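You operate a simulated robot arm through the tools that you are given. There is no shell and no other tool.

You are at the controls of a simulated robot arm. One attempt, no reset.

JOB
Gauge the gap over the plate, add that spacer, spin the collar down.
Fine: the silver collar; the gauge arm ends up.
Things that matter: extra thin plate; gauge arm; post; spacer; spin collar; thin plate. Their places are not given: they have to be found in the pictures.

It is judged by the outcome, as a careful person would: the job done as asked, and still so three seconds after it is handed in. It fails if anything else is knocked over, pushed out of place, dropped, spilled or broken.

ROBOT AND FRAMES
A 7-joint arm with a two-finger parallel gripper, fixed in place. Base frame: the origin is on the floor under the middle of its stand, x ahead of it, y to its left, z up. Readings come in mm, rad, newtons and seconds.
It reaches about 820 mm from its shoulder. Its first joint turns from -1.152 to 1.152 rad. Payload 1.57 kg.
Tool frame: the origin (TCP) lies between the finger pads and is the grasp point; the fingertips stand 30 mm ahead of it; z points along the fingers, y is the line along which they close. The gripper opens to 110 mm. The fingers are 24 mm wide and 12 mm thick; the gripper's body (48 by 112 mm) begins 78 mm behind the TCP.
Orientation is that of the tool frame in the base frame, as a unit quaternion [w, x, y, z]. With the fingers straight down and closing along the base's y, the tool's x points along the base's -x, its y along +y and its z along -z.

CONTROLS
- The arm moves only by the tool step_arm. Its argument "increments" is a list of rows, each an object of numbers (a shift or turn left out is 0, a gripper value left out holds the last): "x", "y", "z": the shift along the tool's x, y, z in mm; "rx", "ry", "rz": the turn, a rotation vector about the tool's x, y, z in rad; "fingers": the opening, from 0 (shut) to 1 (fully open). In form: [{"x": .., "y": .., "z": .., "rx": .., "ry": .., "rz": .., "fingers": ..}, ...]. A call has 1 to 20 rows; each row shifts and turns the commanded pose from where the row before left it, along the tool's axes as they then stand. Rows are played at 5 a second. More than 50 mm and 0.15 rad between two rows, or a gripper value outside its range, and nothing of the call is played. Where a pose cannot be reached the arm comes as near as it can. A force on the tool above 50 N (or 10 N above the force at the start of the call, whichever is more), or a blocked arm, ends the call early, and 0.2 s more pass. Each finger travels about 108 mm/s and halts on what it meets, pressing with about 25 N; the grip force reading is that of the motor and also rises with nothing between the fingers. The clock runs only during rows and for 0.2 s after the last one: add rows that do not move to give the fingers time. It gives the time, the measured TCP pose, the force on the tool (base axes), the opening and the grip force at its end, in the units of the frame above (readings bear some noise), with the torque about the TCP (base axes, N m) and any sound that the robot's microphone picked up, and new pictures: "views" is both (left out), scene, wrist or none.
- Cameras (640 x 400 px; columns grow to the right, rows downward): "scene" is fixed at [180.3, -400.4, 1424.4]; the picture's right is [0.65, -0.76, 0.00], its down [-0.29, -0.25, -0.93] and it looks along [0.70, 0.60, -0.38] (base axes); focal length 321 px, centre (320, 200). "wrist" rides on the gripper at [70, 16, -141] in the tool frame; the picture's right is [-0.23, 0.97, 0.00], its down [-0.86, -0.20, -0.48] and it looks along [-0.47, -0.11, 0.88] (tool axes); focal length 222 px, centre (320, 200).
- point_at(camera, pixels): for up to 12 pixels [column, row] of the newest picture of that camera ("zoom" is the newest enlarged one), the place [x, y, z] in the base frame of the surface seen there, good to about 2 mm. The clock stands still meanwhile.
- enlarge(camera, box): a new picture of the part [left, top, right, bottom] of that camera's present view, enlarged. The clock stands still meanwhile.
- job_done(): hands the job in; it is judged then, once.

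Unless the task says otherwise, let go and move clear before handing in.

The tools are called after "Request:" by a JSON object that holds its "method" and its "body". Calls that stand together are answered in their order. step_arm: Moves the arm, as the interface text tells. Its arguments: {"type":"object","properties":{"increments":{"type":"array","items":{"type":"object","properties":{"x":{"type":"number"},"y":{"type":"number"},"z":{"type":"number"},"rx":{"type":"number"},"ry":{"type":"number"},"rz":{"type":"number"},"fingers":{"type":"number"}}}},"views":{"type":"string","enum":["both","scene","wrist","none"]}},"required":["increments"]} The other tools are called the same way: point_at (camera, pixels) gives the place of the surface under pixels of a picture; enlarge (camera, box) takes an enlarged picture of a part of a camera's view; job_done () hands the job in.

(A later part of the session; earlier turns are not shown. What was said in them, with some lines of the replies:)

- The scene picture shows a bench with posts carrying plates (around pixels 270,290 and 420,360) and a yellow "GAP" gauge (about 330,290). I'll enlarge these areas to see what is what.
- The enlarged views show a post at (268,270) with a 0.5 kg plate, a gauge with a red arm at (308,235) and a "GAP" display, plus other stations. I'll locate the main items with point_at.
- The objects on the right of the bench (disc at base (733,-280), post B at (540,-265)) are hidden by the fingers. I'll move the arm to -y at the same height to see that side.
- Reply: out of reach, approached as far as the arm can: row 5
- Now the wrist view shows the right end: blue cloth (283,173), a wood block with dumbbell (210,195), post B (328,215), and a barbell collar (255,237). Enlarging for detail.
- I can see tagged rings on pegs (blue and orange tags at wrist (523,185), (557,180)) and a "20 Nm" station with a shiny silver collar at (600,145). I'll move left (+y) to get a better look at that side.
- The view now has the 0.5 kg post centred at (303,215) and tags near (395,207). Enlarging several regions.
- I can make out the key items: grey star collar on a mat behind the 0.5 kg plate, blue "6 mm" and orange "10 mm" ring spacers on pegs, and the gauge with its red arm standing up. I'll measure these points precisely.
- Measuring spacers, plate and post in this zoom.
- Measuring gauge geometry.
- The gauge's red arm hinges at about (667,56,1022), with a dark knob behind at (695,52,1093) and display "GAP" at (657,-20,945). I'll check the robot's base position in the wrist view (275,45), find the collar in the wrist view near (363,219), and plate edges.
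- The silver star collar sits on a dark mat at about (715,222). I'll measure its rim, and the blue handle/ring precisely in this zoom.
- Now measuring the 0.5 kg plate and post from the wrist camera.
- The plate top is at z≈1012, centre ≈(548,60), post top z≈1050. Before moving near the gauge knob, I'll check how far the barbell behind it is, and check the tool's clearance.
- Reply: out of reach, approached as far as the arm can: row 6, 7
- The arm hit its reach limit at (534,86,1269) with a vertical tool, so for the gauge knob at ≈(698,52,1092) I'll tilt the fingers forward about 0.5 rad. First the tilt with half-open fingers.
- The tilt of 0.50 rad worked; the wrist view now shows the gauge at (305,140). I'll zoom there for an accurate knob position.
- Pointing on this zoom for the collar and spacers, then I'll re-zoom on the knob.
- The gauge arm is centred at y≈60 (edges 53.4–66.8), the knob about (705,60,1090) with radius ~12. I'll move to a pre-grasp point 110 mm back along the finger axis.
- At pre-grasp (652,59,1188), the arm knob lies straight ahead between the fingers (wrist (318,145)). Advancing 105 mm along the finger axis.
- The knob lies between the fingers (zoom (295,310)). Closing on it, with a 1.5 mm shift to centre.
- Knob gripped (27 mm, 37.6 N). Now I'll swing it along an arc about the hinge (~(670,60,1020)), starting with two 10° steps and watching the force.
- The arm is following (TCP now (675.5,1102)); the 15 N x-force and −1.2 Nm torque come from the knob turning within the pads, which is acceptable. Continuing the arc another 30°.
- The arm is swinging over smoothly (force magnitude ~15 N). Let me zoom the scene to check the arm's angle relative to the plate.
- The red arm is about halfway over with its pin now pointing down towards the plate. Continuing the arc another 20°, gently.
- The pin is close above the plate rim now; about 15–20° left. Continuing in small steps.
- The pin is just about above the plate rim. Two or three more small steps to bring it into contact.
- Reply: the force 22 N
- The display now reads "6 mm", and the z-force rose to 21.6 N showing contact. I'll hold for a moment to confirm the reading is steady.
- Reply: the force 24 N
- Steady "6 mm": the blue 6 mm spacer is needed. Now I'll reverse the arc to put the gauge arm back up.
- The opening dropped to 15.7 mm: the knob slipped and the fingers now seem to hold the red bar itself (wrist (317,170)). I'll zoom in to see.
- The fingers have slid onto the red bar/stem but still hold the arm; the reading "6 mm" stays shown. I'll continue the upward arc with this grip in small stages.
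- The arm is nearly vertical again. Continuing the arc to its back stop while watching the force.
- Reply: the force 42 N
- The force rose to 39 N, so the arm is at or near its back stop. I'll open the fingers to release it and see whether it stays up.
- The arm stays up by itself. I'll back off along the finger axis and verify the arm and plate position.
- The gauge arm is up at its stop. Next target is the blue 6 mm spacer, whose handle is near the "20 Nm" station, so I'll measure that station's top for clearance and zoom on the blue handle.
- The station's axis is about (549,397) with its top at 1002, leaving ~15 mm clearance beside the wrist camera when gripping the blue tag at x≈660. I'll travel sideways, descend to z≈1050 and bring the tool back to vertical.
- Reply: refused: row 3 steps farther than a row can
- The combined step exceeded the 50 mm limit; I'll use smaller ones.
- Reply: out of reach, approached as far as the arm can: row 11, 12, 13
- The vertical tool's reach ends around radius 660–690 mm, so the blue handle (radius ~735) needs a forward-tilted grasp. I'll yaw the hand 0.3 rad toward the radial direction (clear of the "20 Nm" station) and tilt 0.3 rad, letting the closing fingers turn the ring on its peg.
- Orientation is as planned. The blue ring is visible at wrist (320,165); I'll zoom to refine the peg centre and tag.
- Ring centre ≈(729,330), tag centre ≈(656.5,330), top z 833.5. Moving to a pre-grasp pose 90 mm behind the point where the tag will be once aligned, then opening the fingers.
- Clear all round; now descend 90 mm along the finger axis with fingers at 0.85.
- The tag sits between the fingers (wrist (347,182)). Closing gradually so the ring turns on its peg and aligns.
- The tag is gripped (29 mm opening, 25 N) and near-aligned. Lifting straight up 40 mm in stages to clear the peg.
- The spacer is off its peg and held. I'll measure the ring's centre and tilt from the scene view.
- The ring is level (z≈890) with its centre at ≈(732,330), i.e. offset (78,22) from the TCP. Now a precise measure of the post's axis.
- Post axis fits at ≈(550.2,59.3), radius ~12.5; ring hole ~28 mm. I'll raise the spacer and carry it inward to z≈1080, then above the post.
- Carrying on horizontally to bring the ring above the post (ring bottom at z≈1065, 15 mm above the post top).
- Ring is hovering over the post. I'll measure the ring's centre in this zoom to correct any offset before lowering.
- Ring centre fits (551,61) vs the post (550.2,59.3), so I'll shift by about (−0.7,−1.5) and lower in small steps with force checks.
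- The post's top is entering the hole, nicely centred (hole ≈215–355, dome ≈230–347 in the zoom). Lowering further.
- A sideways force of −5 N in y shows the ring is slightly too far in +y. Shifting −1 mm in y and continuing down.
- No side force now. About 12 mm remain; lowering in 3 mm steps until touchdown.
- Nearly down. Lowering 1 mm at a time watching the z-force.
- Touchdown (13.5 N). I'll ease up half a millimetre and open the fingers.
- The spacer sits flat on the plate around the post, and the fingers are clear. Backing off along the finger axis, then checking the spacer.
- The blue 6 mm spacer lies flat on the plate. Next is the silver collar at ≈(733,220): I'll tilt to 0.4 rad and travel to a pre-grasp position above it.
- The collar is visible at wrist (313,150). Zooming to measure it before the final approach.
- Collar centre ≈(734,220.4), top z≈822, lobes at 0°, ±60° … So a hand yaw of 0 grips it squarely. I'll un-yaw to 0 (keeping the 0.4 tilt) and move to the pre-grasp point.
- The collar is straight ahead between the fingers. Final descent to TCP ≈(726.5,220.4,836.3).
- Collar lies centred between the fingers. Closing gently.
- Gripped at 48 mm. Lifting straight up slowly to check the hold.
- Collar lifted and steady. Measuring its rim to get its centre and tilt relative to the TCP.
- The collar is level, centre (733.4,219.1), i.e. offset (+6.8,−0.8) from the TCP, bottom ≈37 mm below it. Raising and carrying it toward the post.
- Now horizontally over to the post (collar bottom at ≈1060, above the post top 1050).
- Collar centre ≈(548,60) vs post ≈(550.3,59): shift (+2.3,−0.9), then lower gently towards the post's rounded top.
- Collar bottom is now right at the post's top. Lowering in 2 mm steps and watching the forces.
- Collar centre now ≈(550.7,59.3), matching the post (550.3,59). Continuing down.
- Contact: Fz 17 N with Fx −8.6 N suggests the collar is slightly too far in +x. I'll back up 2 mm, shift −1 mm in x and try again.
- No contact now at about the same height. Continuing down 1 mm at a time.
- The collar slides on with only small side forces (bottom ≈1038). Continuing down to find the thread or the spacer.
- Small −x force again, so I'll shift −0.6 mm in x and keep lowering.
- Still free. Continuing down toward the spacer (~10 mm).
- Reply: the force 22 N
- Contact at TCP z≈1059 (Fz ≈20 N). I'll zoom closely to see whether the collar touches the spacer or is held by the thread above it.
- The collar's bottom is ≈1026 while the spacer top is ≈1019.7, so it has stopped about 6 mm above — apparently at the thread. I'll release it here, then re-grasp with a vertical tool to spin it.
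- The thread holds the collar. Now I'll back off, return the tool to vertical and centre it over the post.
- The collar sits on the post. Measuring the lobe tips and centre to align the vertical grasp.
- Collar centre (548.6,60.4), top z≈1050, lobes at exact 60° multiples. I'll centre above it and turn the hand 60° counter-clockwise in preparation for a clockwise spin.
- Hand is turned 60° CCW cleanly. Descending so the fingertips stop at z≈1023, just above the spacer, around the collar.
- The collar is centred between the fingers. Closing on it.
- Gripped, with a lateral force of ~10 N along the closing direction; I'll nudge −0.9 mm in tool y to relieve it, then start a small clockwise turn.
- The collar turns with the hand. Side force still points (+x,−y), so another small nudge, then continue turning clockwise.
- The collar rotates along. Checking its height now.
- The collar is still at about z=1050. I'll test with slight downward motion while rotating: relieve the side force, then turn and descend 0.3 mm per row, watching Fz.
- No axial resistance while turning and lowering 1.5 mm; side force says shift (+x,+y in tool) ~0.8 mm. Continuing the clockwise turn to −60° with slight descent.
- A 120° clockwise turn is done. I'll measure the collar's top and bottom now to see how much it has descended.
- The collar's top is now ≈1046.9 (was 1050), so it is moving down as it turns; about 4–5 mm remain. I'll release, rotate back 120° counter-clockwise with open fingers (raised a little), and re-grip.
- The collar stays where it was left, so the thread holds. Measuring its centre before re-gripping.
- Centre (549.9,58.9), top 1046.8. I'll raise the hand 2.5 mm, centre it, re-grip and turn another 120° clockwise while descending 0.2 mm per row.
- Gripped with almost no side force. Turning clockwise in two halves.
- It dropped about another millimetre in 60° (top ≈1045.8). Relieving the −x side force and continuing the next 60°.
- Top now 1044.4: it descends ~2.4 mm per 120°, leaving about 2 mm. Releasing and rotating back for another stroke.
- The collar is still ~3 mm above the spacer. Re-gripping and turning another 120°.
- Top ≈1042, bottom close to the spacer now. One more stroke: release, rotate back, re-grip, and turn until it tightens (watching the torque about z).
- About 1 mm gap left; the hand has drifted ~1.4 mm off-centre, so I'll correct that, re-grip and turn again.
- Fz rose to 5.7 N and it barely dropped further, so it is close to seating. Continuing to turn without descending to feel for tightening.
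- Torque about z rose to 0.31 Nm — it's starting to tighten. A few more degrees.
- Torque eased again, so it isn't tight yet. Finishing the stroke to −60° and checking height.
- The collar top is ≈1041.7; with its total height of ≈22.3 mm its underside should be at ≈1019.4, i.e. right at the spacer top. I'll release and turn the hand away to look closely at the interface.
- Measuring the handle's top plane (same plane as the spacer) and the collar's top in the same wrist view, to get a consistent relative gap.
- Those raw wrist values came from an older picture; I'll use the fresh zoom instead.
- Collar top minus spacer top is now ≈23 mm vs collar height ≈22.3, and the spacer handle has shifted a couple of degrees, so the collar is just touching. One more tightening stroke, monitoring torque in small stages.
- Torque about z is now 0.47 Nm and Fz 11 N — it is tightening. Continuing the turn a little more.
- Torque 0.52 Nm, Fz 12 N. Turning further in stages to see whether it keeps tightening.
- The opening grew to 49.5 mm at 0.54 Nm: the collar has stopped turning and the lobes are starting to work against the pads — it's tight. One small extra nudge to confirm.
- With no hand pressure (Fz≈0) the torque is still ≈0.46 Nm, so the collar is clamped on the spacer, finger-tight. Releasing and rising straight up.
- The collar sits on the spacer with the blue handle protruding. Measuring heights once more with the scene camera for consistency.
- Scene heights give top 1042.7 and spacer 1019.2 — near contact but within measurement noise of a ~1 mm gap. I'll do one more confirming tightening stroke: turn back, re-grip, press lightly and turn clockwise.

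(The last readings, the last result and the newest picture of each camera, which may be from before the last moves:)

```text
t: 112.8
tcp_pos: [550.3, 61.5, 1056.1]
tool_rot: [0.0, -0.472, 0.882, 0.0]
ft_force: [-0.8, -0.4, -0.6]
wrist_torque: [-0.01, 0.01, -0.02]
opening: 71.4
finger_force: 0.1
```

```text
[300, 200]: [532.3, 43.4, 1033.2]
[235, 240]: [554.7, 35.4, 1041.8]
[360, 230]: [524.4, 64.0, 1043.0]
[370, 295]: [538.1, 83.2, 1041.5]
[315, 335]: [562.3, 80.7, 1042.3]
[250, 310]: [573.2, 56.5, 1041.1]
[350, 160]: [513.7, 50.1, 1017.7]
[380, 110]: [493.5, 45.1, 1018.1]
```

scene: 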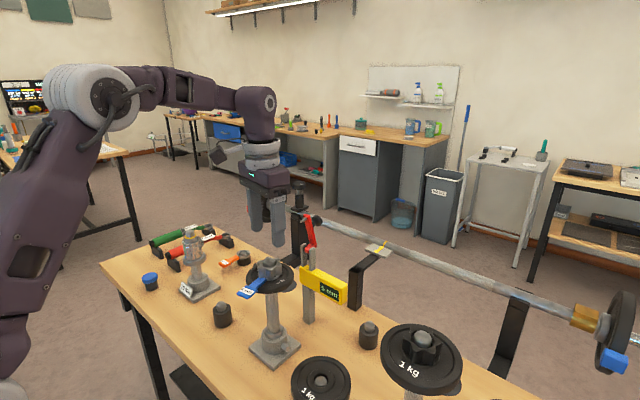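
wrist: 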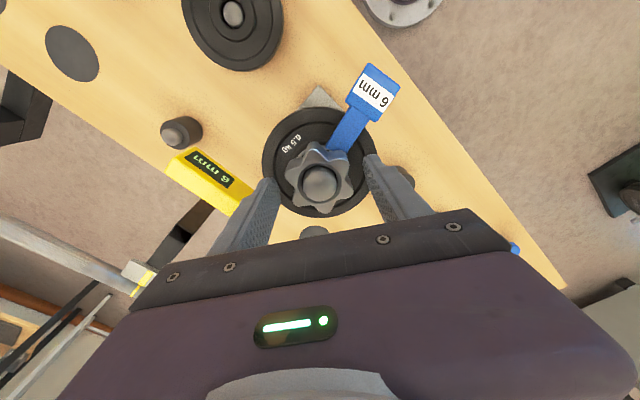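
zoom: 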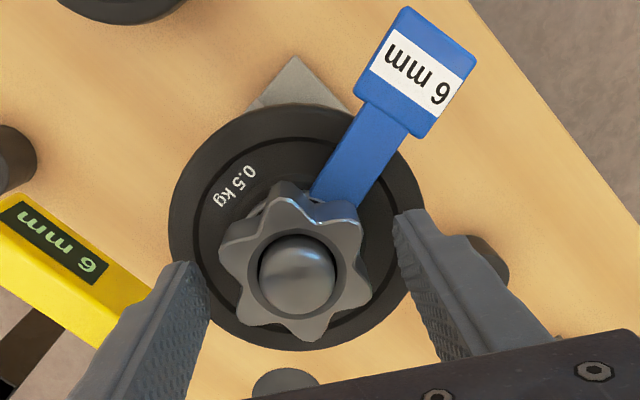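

Re-gripping now and turning clockwise with light downward bias.

Request:
{"method": "step_arm", "body": {"increments": [{"z": 2.5, "x": 0.5}, {"fingers": 0.5}, {"fingers": 0.42}, {"fingers": 0.3}, {}, {"rz": 0.1, "z": 0.15}, {"rz": 0.1, "z": 0.15}, {"rz": 0.1, "z": 0.15}], "views": "none"}}

```text
t: 114.6
tcp_pos: [550.4, 59.7, 1053.6]
tool_rot: [0.001, -0.334, 0.942, 0.001]
ft_force: [-2.8, 1.5, 11.2]
wrist_torque: [-0.04, 0.19, 0.64]
opening: 48.2
finger_force: 25.1
```

Torque 0.64 Nm and Fz 11 N straight away — the collar won't go further down. A bit more turn to be sure it's snug.

Request:
{"method": "step_arm", "body": {"increments": [{"rz": 0.1}, {"rz": 0.1}, {"rz": 0.1}], "views": "none"}}

Request:
{"method": "enlarge", "body": {"camera": "wrist", "box": [240, 60, 420, 240]}}

Request:
{"method": "enlarge", "body": {"camera": "scene", "box": [240, 245, 300, 295]}}

```text
t: 115.4
tcp_pos: [549.9, 60.9, 1053.2]
tool_rot: [0.0, -0.19, 0.982, 0.0]
ft_force: [-1.4, 4.1, 14.2]
wrist_torque: [0.05, 0.05, 0.67]
opening: 48.6
finger_force: 25.2
```

```text
2.22 times, centred on (330, 150) of wrist
```

zoom: 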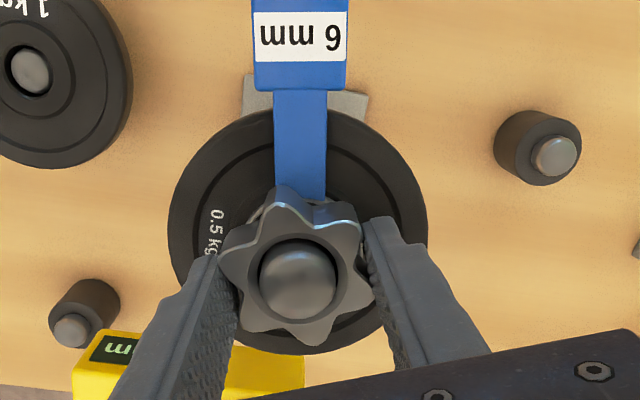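

```text
8.00 times, centred on (270, 270) of scene
```

zoom: 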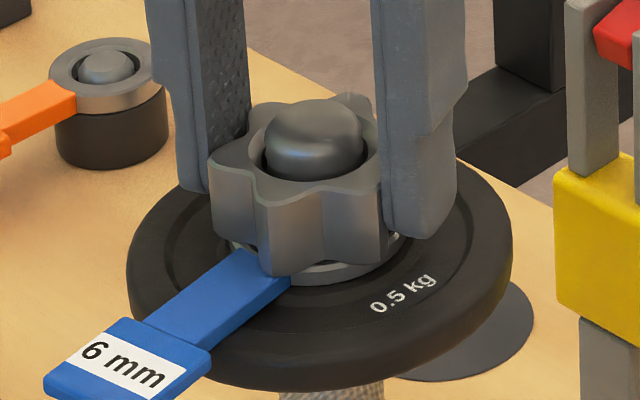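

The collar is firmly seated: 14 N down-force and 0.67 Nm with no further descent, and the spacer begins to drag with it. I'll stop here, release and retreat upward.

Request:
{"method": "step_arm", "body": {"increments": [{"z": -0.4}, {"fingers": 0.52}, {"fingers": 0.65}, {}, {"z": -20}, {"z": -30}, {"z": -30}, {}]}}

Request:
{"method": "enlarge", "body": {"camera": "scene", "box": [240, 245, 300, 295]}}

Request:
{"method": "enlarge", "body": {"camera": "scene", "box": [256, 256, 288, 282]}}

Request:
{"method": "point_at", "body": {"camera": "zoom", "pixels": [[150, 190], [290, 212], [400, 165], [120, 110], [440, 140], [410, 55], [150, 355], [200, 350], [300, 370], [420, 320], [230, 325], [430, 300]]}}

```text
t: 117.2
tcp_pos: [549.6, 60.8, 1134.2]
tool_rot: [0.0, -0.191, 0.982, 0.0]
ft_force: [-0.6, -0.1, -0.3]
wrist_torque: [-0.02, -0.01, 0.01]
opening: 71.5
finger_force: 0.0
```

scene: 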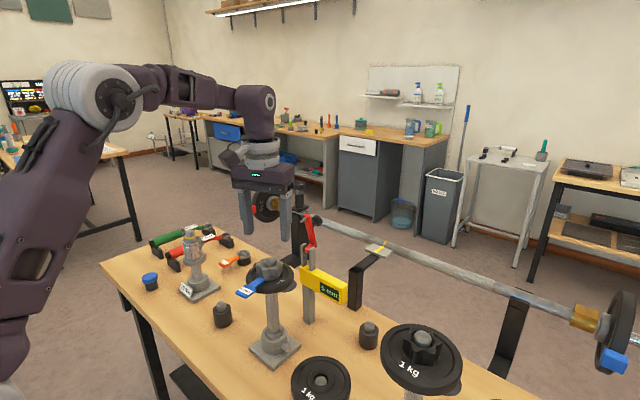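
wrist: 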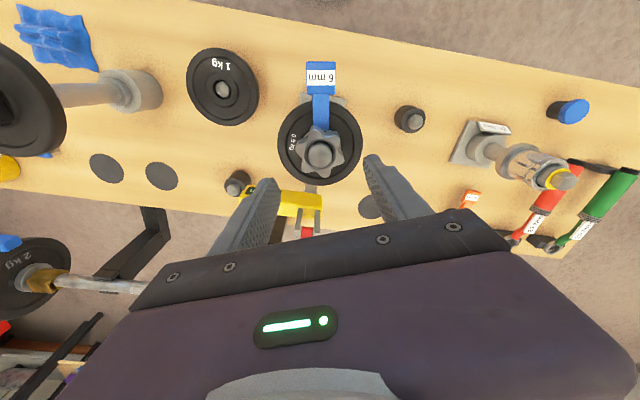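

```text
8.00 times, centred on (270, 270) of scene
```

zoom: 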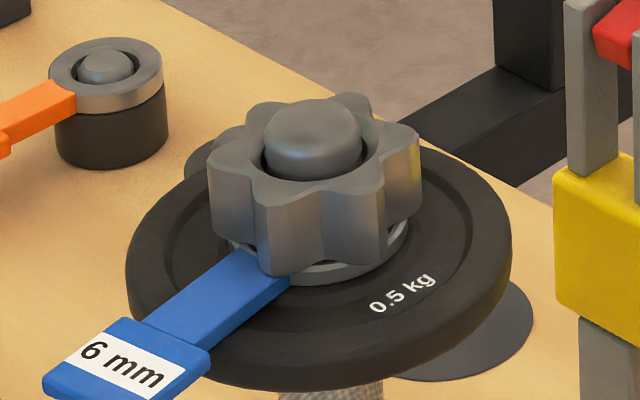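

```text
15.38 times, centred on (272, 269) of scene
```

zoom: 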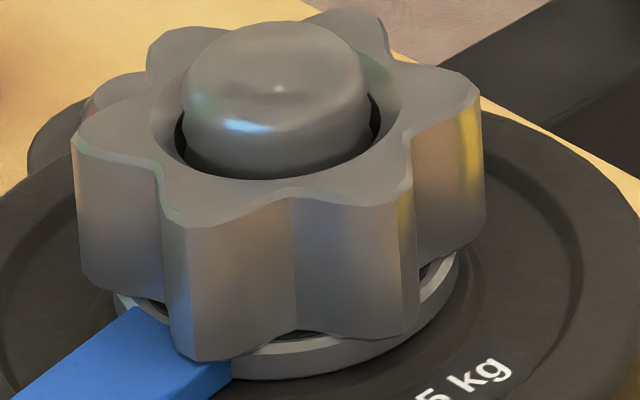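

```text
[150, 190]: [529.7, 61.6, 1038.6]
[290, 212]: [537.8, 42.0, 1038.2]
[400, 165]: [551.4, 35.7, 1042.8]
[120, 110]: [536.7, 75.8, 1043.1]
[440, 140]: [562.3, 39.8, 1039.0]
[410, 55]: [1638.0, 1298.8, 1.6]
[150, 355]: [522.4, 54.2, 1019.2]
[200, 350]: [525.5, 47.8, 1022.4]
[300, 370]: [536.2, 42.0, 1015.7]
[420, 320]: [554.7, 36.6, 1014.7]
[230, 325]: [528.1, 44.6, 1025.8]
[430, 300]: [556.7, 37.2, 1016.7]
```

Everything is consistent with the collar seated on the spacer. Moving the arm clear, back and up, then a final check of the whole bench.

Request:
{"method": "step_arm", "body": {"increments": [{"z": -30}, {"x": 36, "y": 14.5, "z": -12}, {"x": 36, "y": 14.5, "z": -12}, {"x": 36, "y": 14.5, "z": -12}, {"x": 36, "y": 14.5, "z": -12}, {}, {}]}}

Request:
{"method": "enlarge", "body": {"camera": "scene", "box": [230, 200, 370, 310]}}

Request:
{"method": "enlarge", "body": {"camera": "wrist", "box": [200, 100, 440, 250]}}

```text
t: 118.8
tcp_pos: [393.1, 60.0, 1212.8]
tool_rot: [0.0, -0.191, 0.982, -0.001]
ft_force: [0.3, -0.2, -0.3]
wrist_torque: [0.01, -0.01, 0.02]
opening: 71.5
finger_force: 0.1
```

scene: 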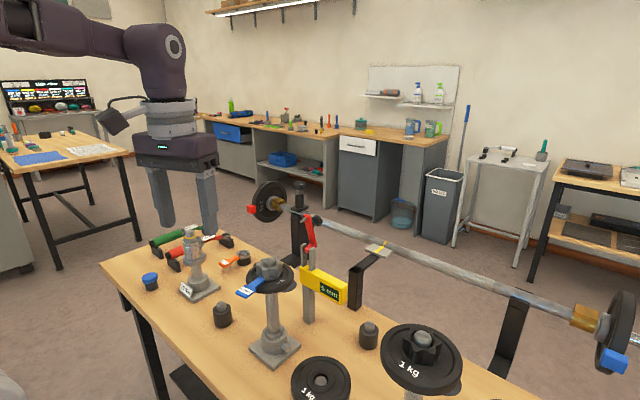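
wrist: 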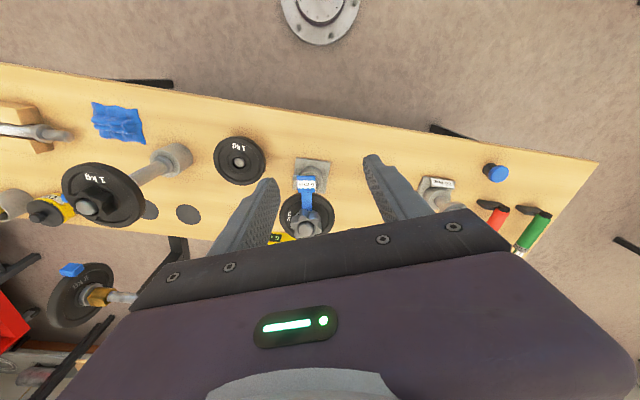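

```text
3.64 times, centred on (300, 255) of scene
```

zoom: 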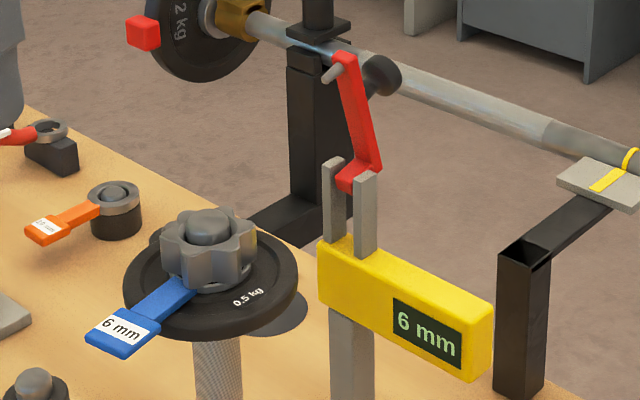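

```text
2.67 times, centred on (320, 175) of wrist
```

zoom: 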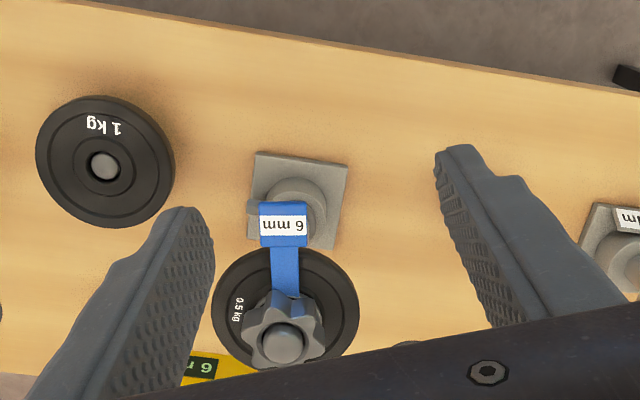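

The gauge arm stands up, display reads 6 mm, and nothing else is disturbed. For a last check of the collar–spacer contact I'll take a low-angle look with the wrist camera from a safe spot in front of the post.

Request:
{"method": "step_arm", "body": {"increments": [{"rz": 0.128, "fingers": 0.2}, {"rz": 0.128}, {"rz": 0.128}, {"ry": -0.1333}, {"ry": -0.1333}, {"ry": -0.1333}, {"ry": -0.1333}, {"ry": -0.1333}, {"ry": -0.1333}, {"x": 25.3, "y": -28, "z": 26.5}, {"x": 25.3, "y": -28, "z": 26.5}, {"x": 25.3, "y": -28, "z": 26.5}, {"x": 25.3, "y": -28, "z": 26.5}, {"x": 25.3, "y": -28, "z": 26.5}, {}]}}

```text
t: 122.0
tcp_pos: [400.9, -26.5, 1103.0]
tool_rot: [0.389, 0.0, 0.921, 0.0]
ft_force: [-0.3, 0.5, -0.3]
wrist_torque: [-0.01, 0.0, 0.0]
opening: 22.0
finger_force: 0.1
out of reach, approached as far as the arm can: row 12, 13, 14
```

scene: 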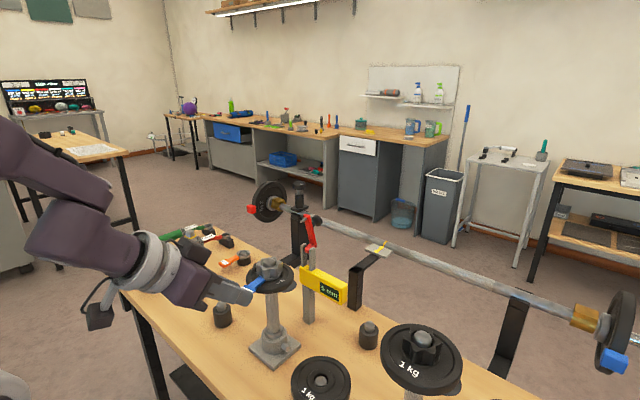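
wrist: 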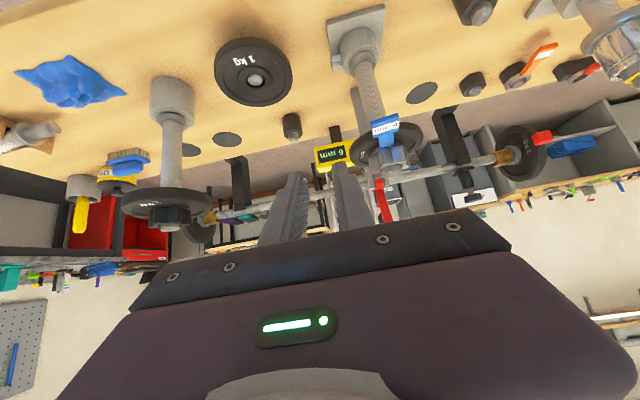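

The arm stopped at (401,−26,1103), but the collar is visible at wrist (385,150). Enlarging it.

Request:
{"method": "enlarge", "body": {"camera": "wrist", "box": [340, 105, 430, 185]}}

Request:
{"method": "enlarge", "body": {"camera": "wrist", "box": [365, 130, 415, 172]}}

```text
5.00 times, centred on (385, 145) of wrist
```

zoom: 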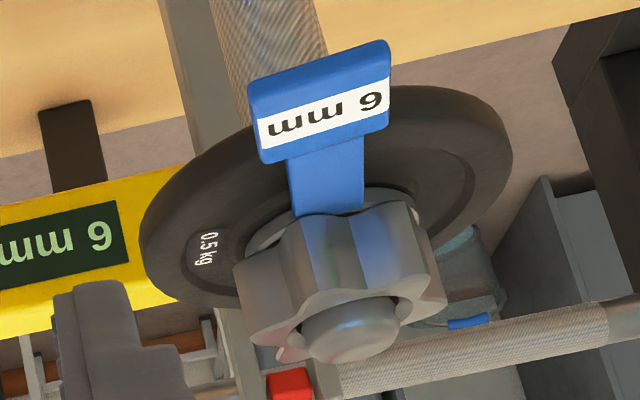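

```text
9.52 times, centred on (390, 151) of wrist
```

zoom: 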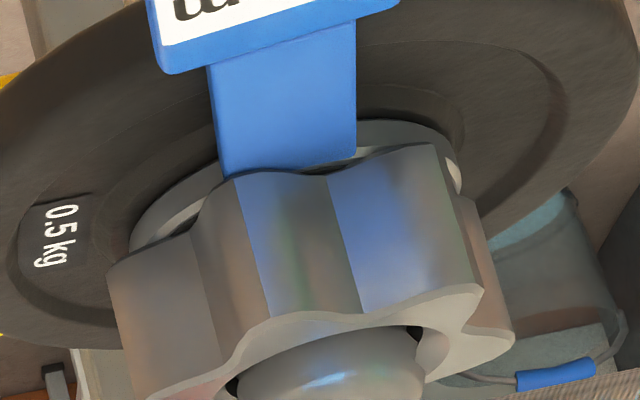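

Request:
{"method": "point_at", "body": {"camera": "zoom", "pixels": [[285, 180], [250, 182], [380, 170], [425, 155], [120, 275], [160, 225], [190, 205], [410, 133], [280, 310], [420, 300], [280, 150], [340, 130]]}}

Request:
{"method": "enlarge", "body": {"camera": "wrist", "box": [372, 138, 398, 160]}}

```text
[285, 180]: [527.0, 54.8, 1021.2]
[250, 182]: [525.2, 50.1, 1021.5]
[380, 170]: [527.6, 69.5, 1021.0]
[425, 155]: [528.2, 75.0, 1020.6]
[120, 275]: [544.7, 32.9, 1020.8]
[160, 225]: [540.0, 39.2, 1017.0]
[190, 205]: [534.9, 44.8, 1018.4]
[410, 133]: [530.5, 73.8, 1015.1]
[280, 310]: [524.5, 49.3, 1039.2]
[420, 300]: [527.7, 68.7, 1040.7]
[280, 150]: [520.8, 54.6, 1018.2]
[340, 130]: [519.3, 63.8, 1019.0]
```

```text
16.00 times, centred on (385, 149) of wrist
```

zoom: 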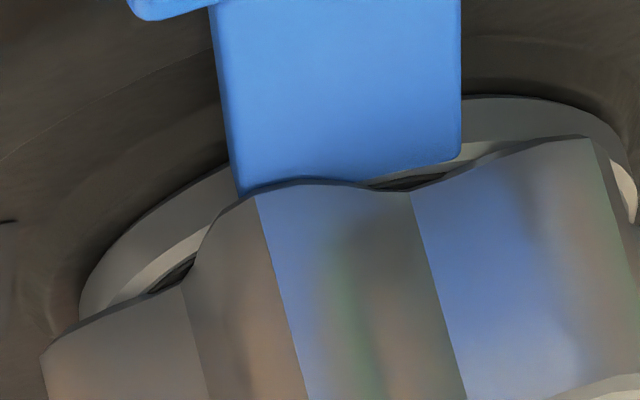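

The lobes' lower edge is ≈1020.5 and the dark washer under the collar fills down to the spacer at ≈1018.8 — it's seated. Last check: gauge arm position compared with the start, and lift the arm a bit clear.

Request:
{"method": "step_arm", "body": {"increments": [{"z": -30}, {"z": -30}, {}, {}]}}

Request:
{"method": "point_at", "body": {"camera": "scene", "pixels": [[307, 216], [310, 230], [302, 222], [316, 218], [320, 382], [420, 345], [369, 335], [222, 315]]}}

Request:
{"method": "enlarge", "body": {"camera": "scene", "box": [100, 190, 480, 400]}}

```text
t: 123.0
tcp_pos: [356.0, -25.8, 1144.3]
tool_rot: [0.388, 0.001, 0.922, 0.0]
ft_force: [-0.4, 0.3, 0.4]
wrist_torque: [-0.03, 0.01, -0.02]
opening: 21.7
finger_force: 0.1
```

scene: 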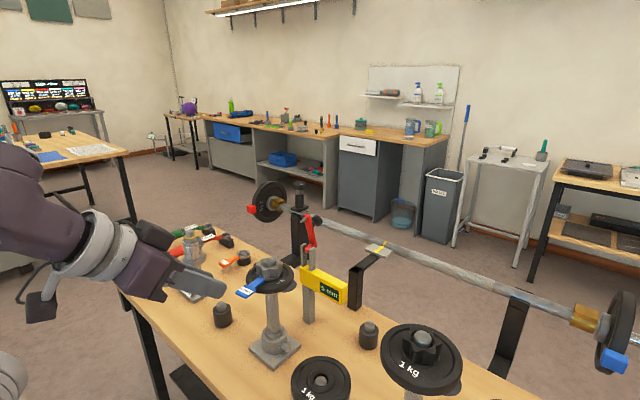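
wrist: 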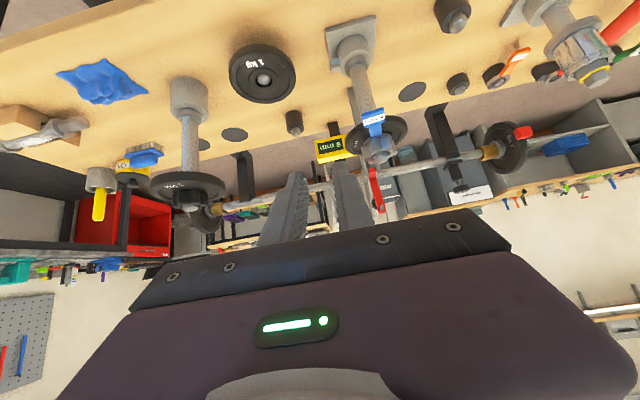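

```text
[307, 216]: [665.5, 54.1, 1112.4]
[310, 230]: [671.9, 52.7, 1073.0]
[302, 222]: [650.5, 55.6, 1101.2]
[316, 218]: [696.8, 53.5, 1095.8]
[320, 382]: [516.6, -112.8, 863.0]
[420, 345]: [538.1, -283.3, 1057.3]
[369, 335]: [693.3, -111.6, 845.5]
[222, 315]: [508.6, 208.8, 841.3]
```

```text
1.68 times, centred on (290, 295) of scene
```

zoom: 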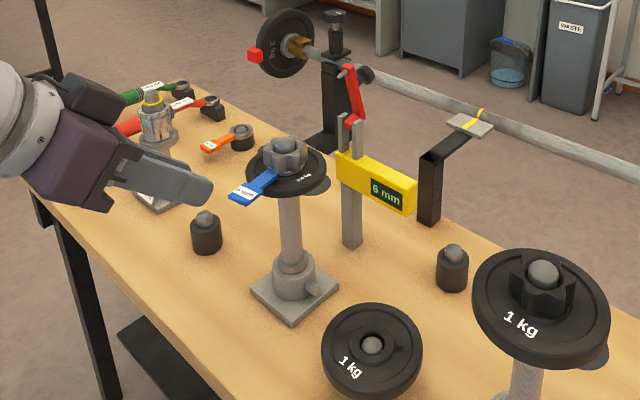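

The gauge arm is back at its original up position (top at (665.5,54,1112), as at the start). The other objects I re-measured are where they began. The 6 mm spacer and silver collar are on the post, and the arm is clear, so I'm handing the job in.

Request:
{"method": "job_done", "body": {}}

```text
The job is handed in.
```

I gauged the gap over the 0.5 kg plate, added the matching 6 mm spacer and spun the silver collar down onto it. The job is handed in; I haven't seen a verdict.

- **Gauge:** the display read a steady "6 mm" with the arm down on the plate. The arm is back up, with its top where it was at the start.
- **Spacer:** the blue 6 mm ring is on the post, lying flat on the plate. Its handle turned about 8° with the collar during tightening.
- **Collar:** it caught on the thread about 6 mm above the spacer, and I turned it clockwise until it stopped going down. On the last turn it took about 0.65 Nm, but it could still be turned, so it is finger-tight rather than locked.
- **Collar contact:** the measured heights fit it sitting on the spacer, but only to within about 1 mm.

The loose 1 kg plate, the other plate post and the two empty pegs I re-measured had not moved, and nothing else looked disturbed. While raising the gauge arm, the fingers slipped off its knob onto the red bar, but they kept hold and the arm came up normally.
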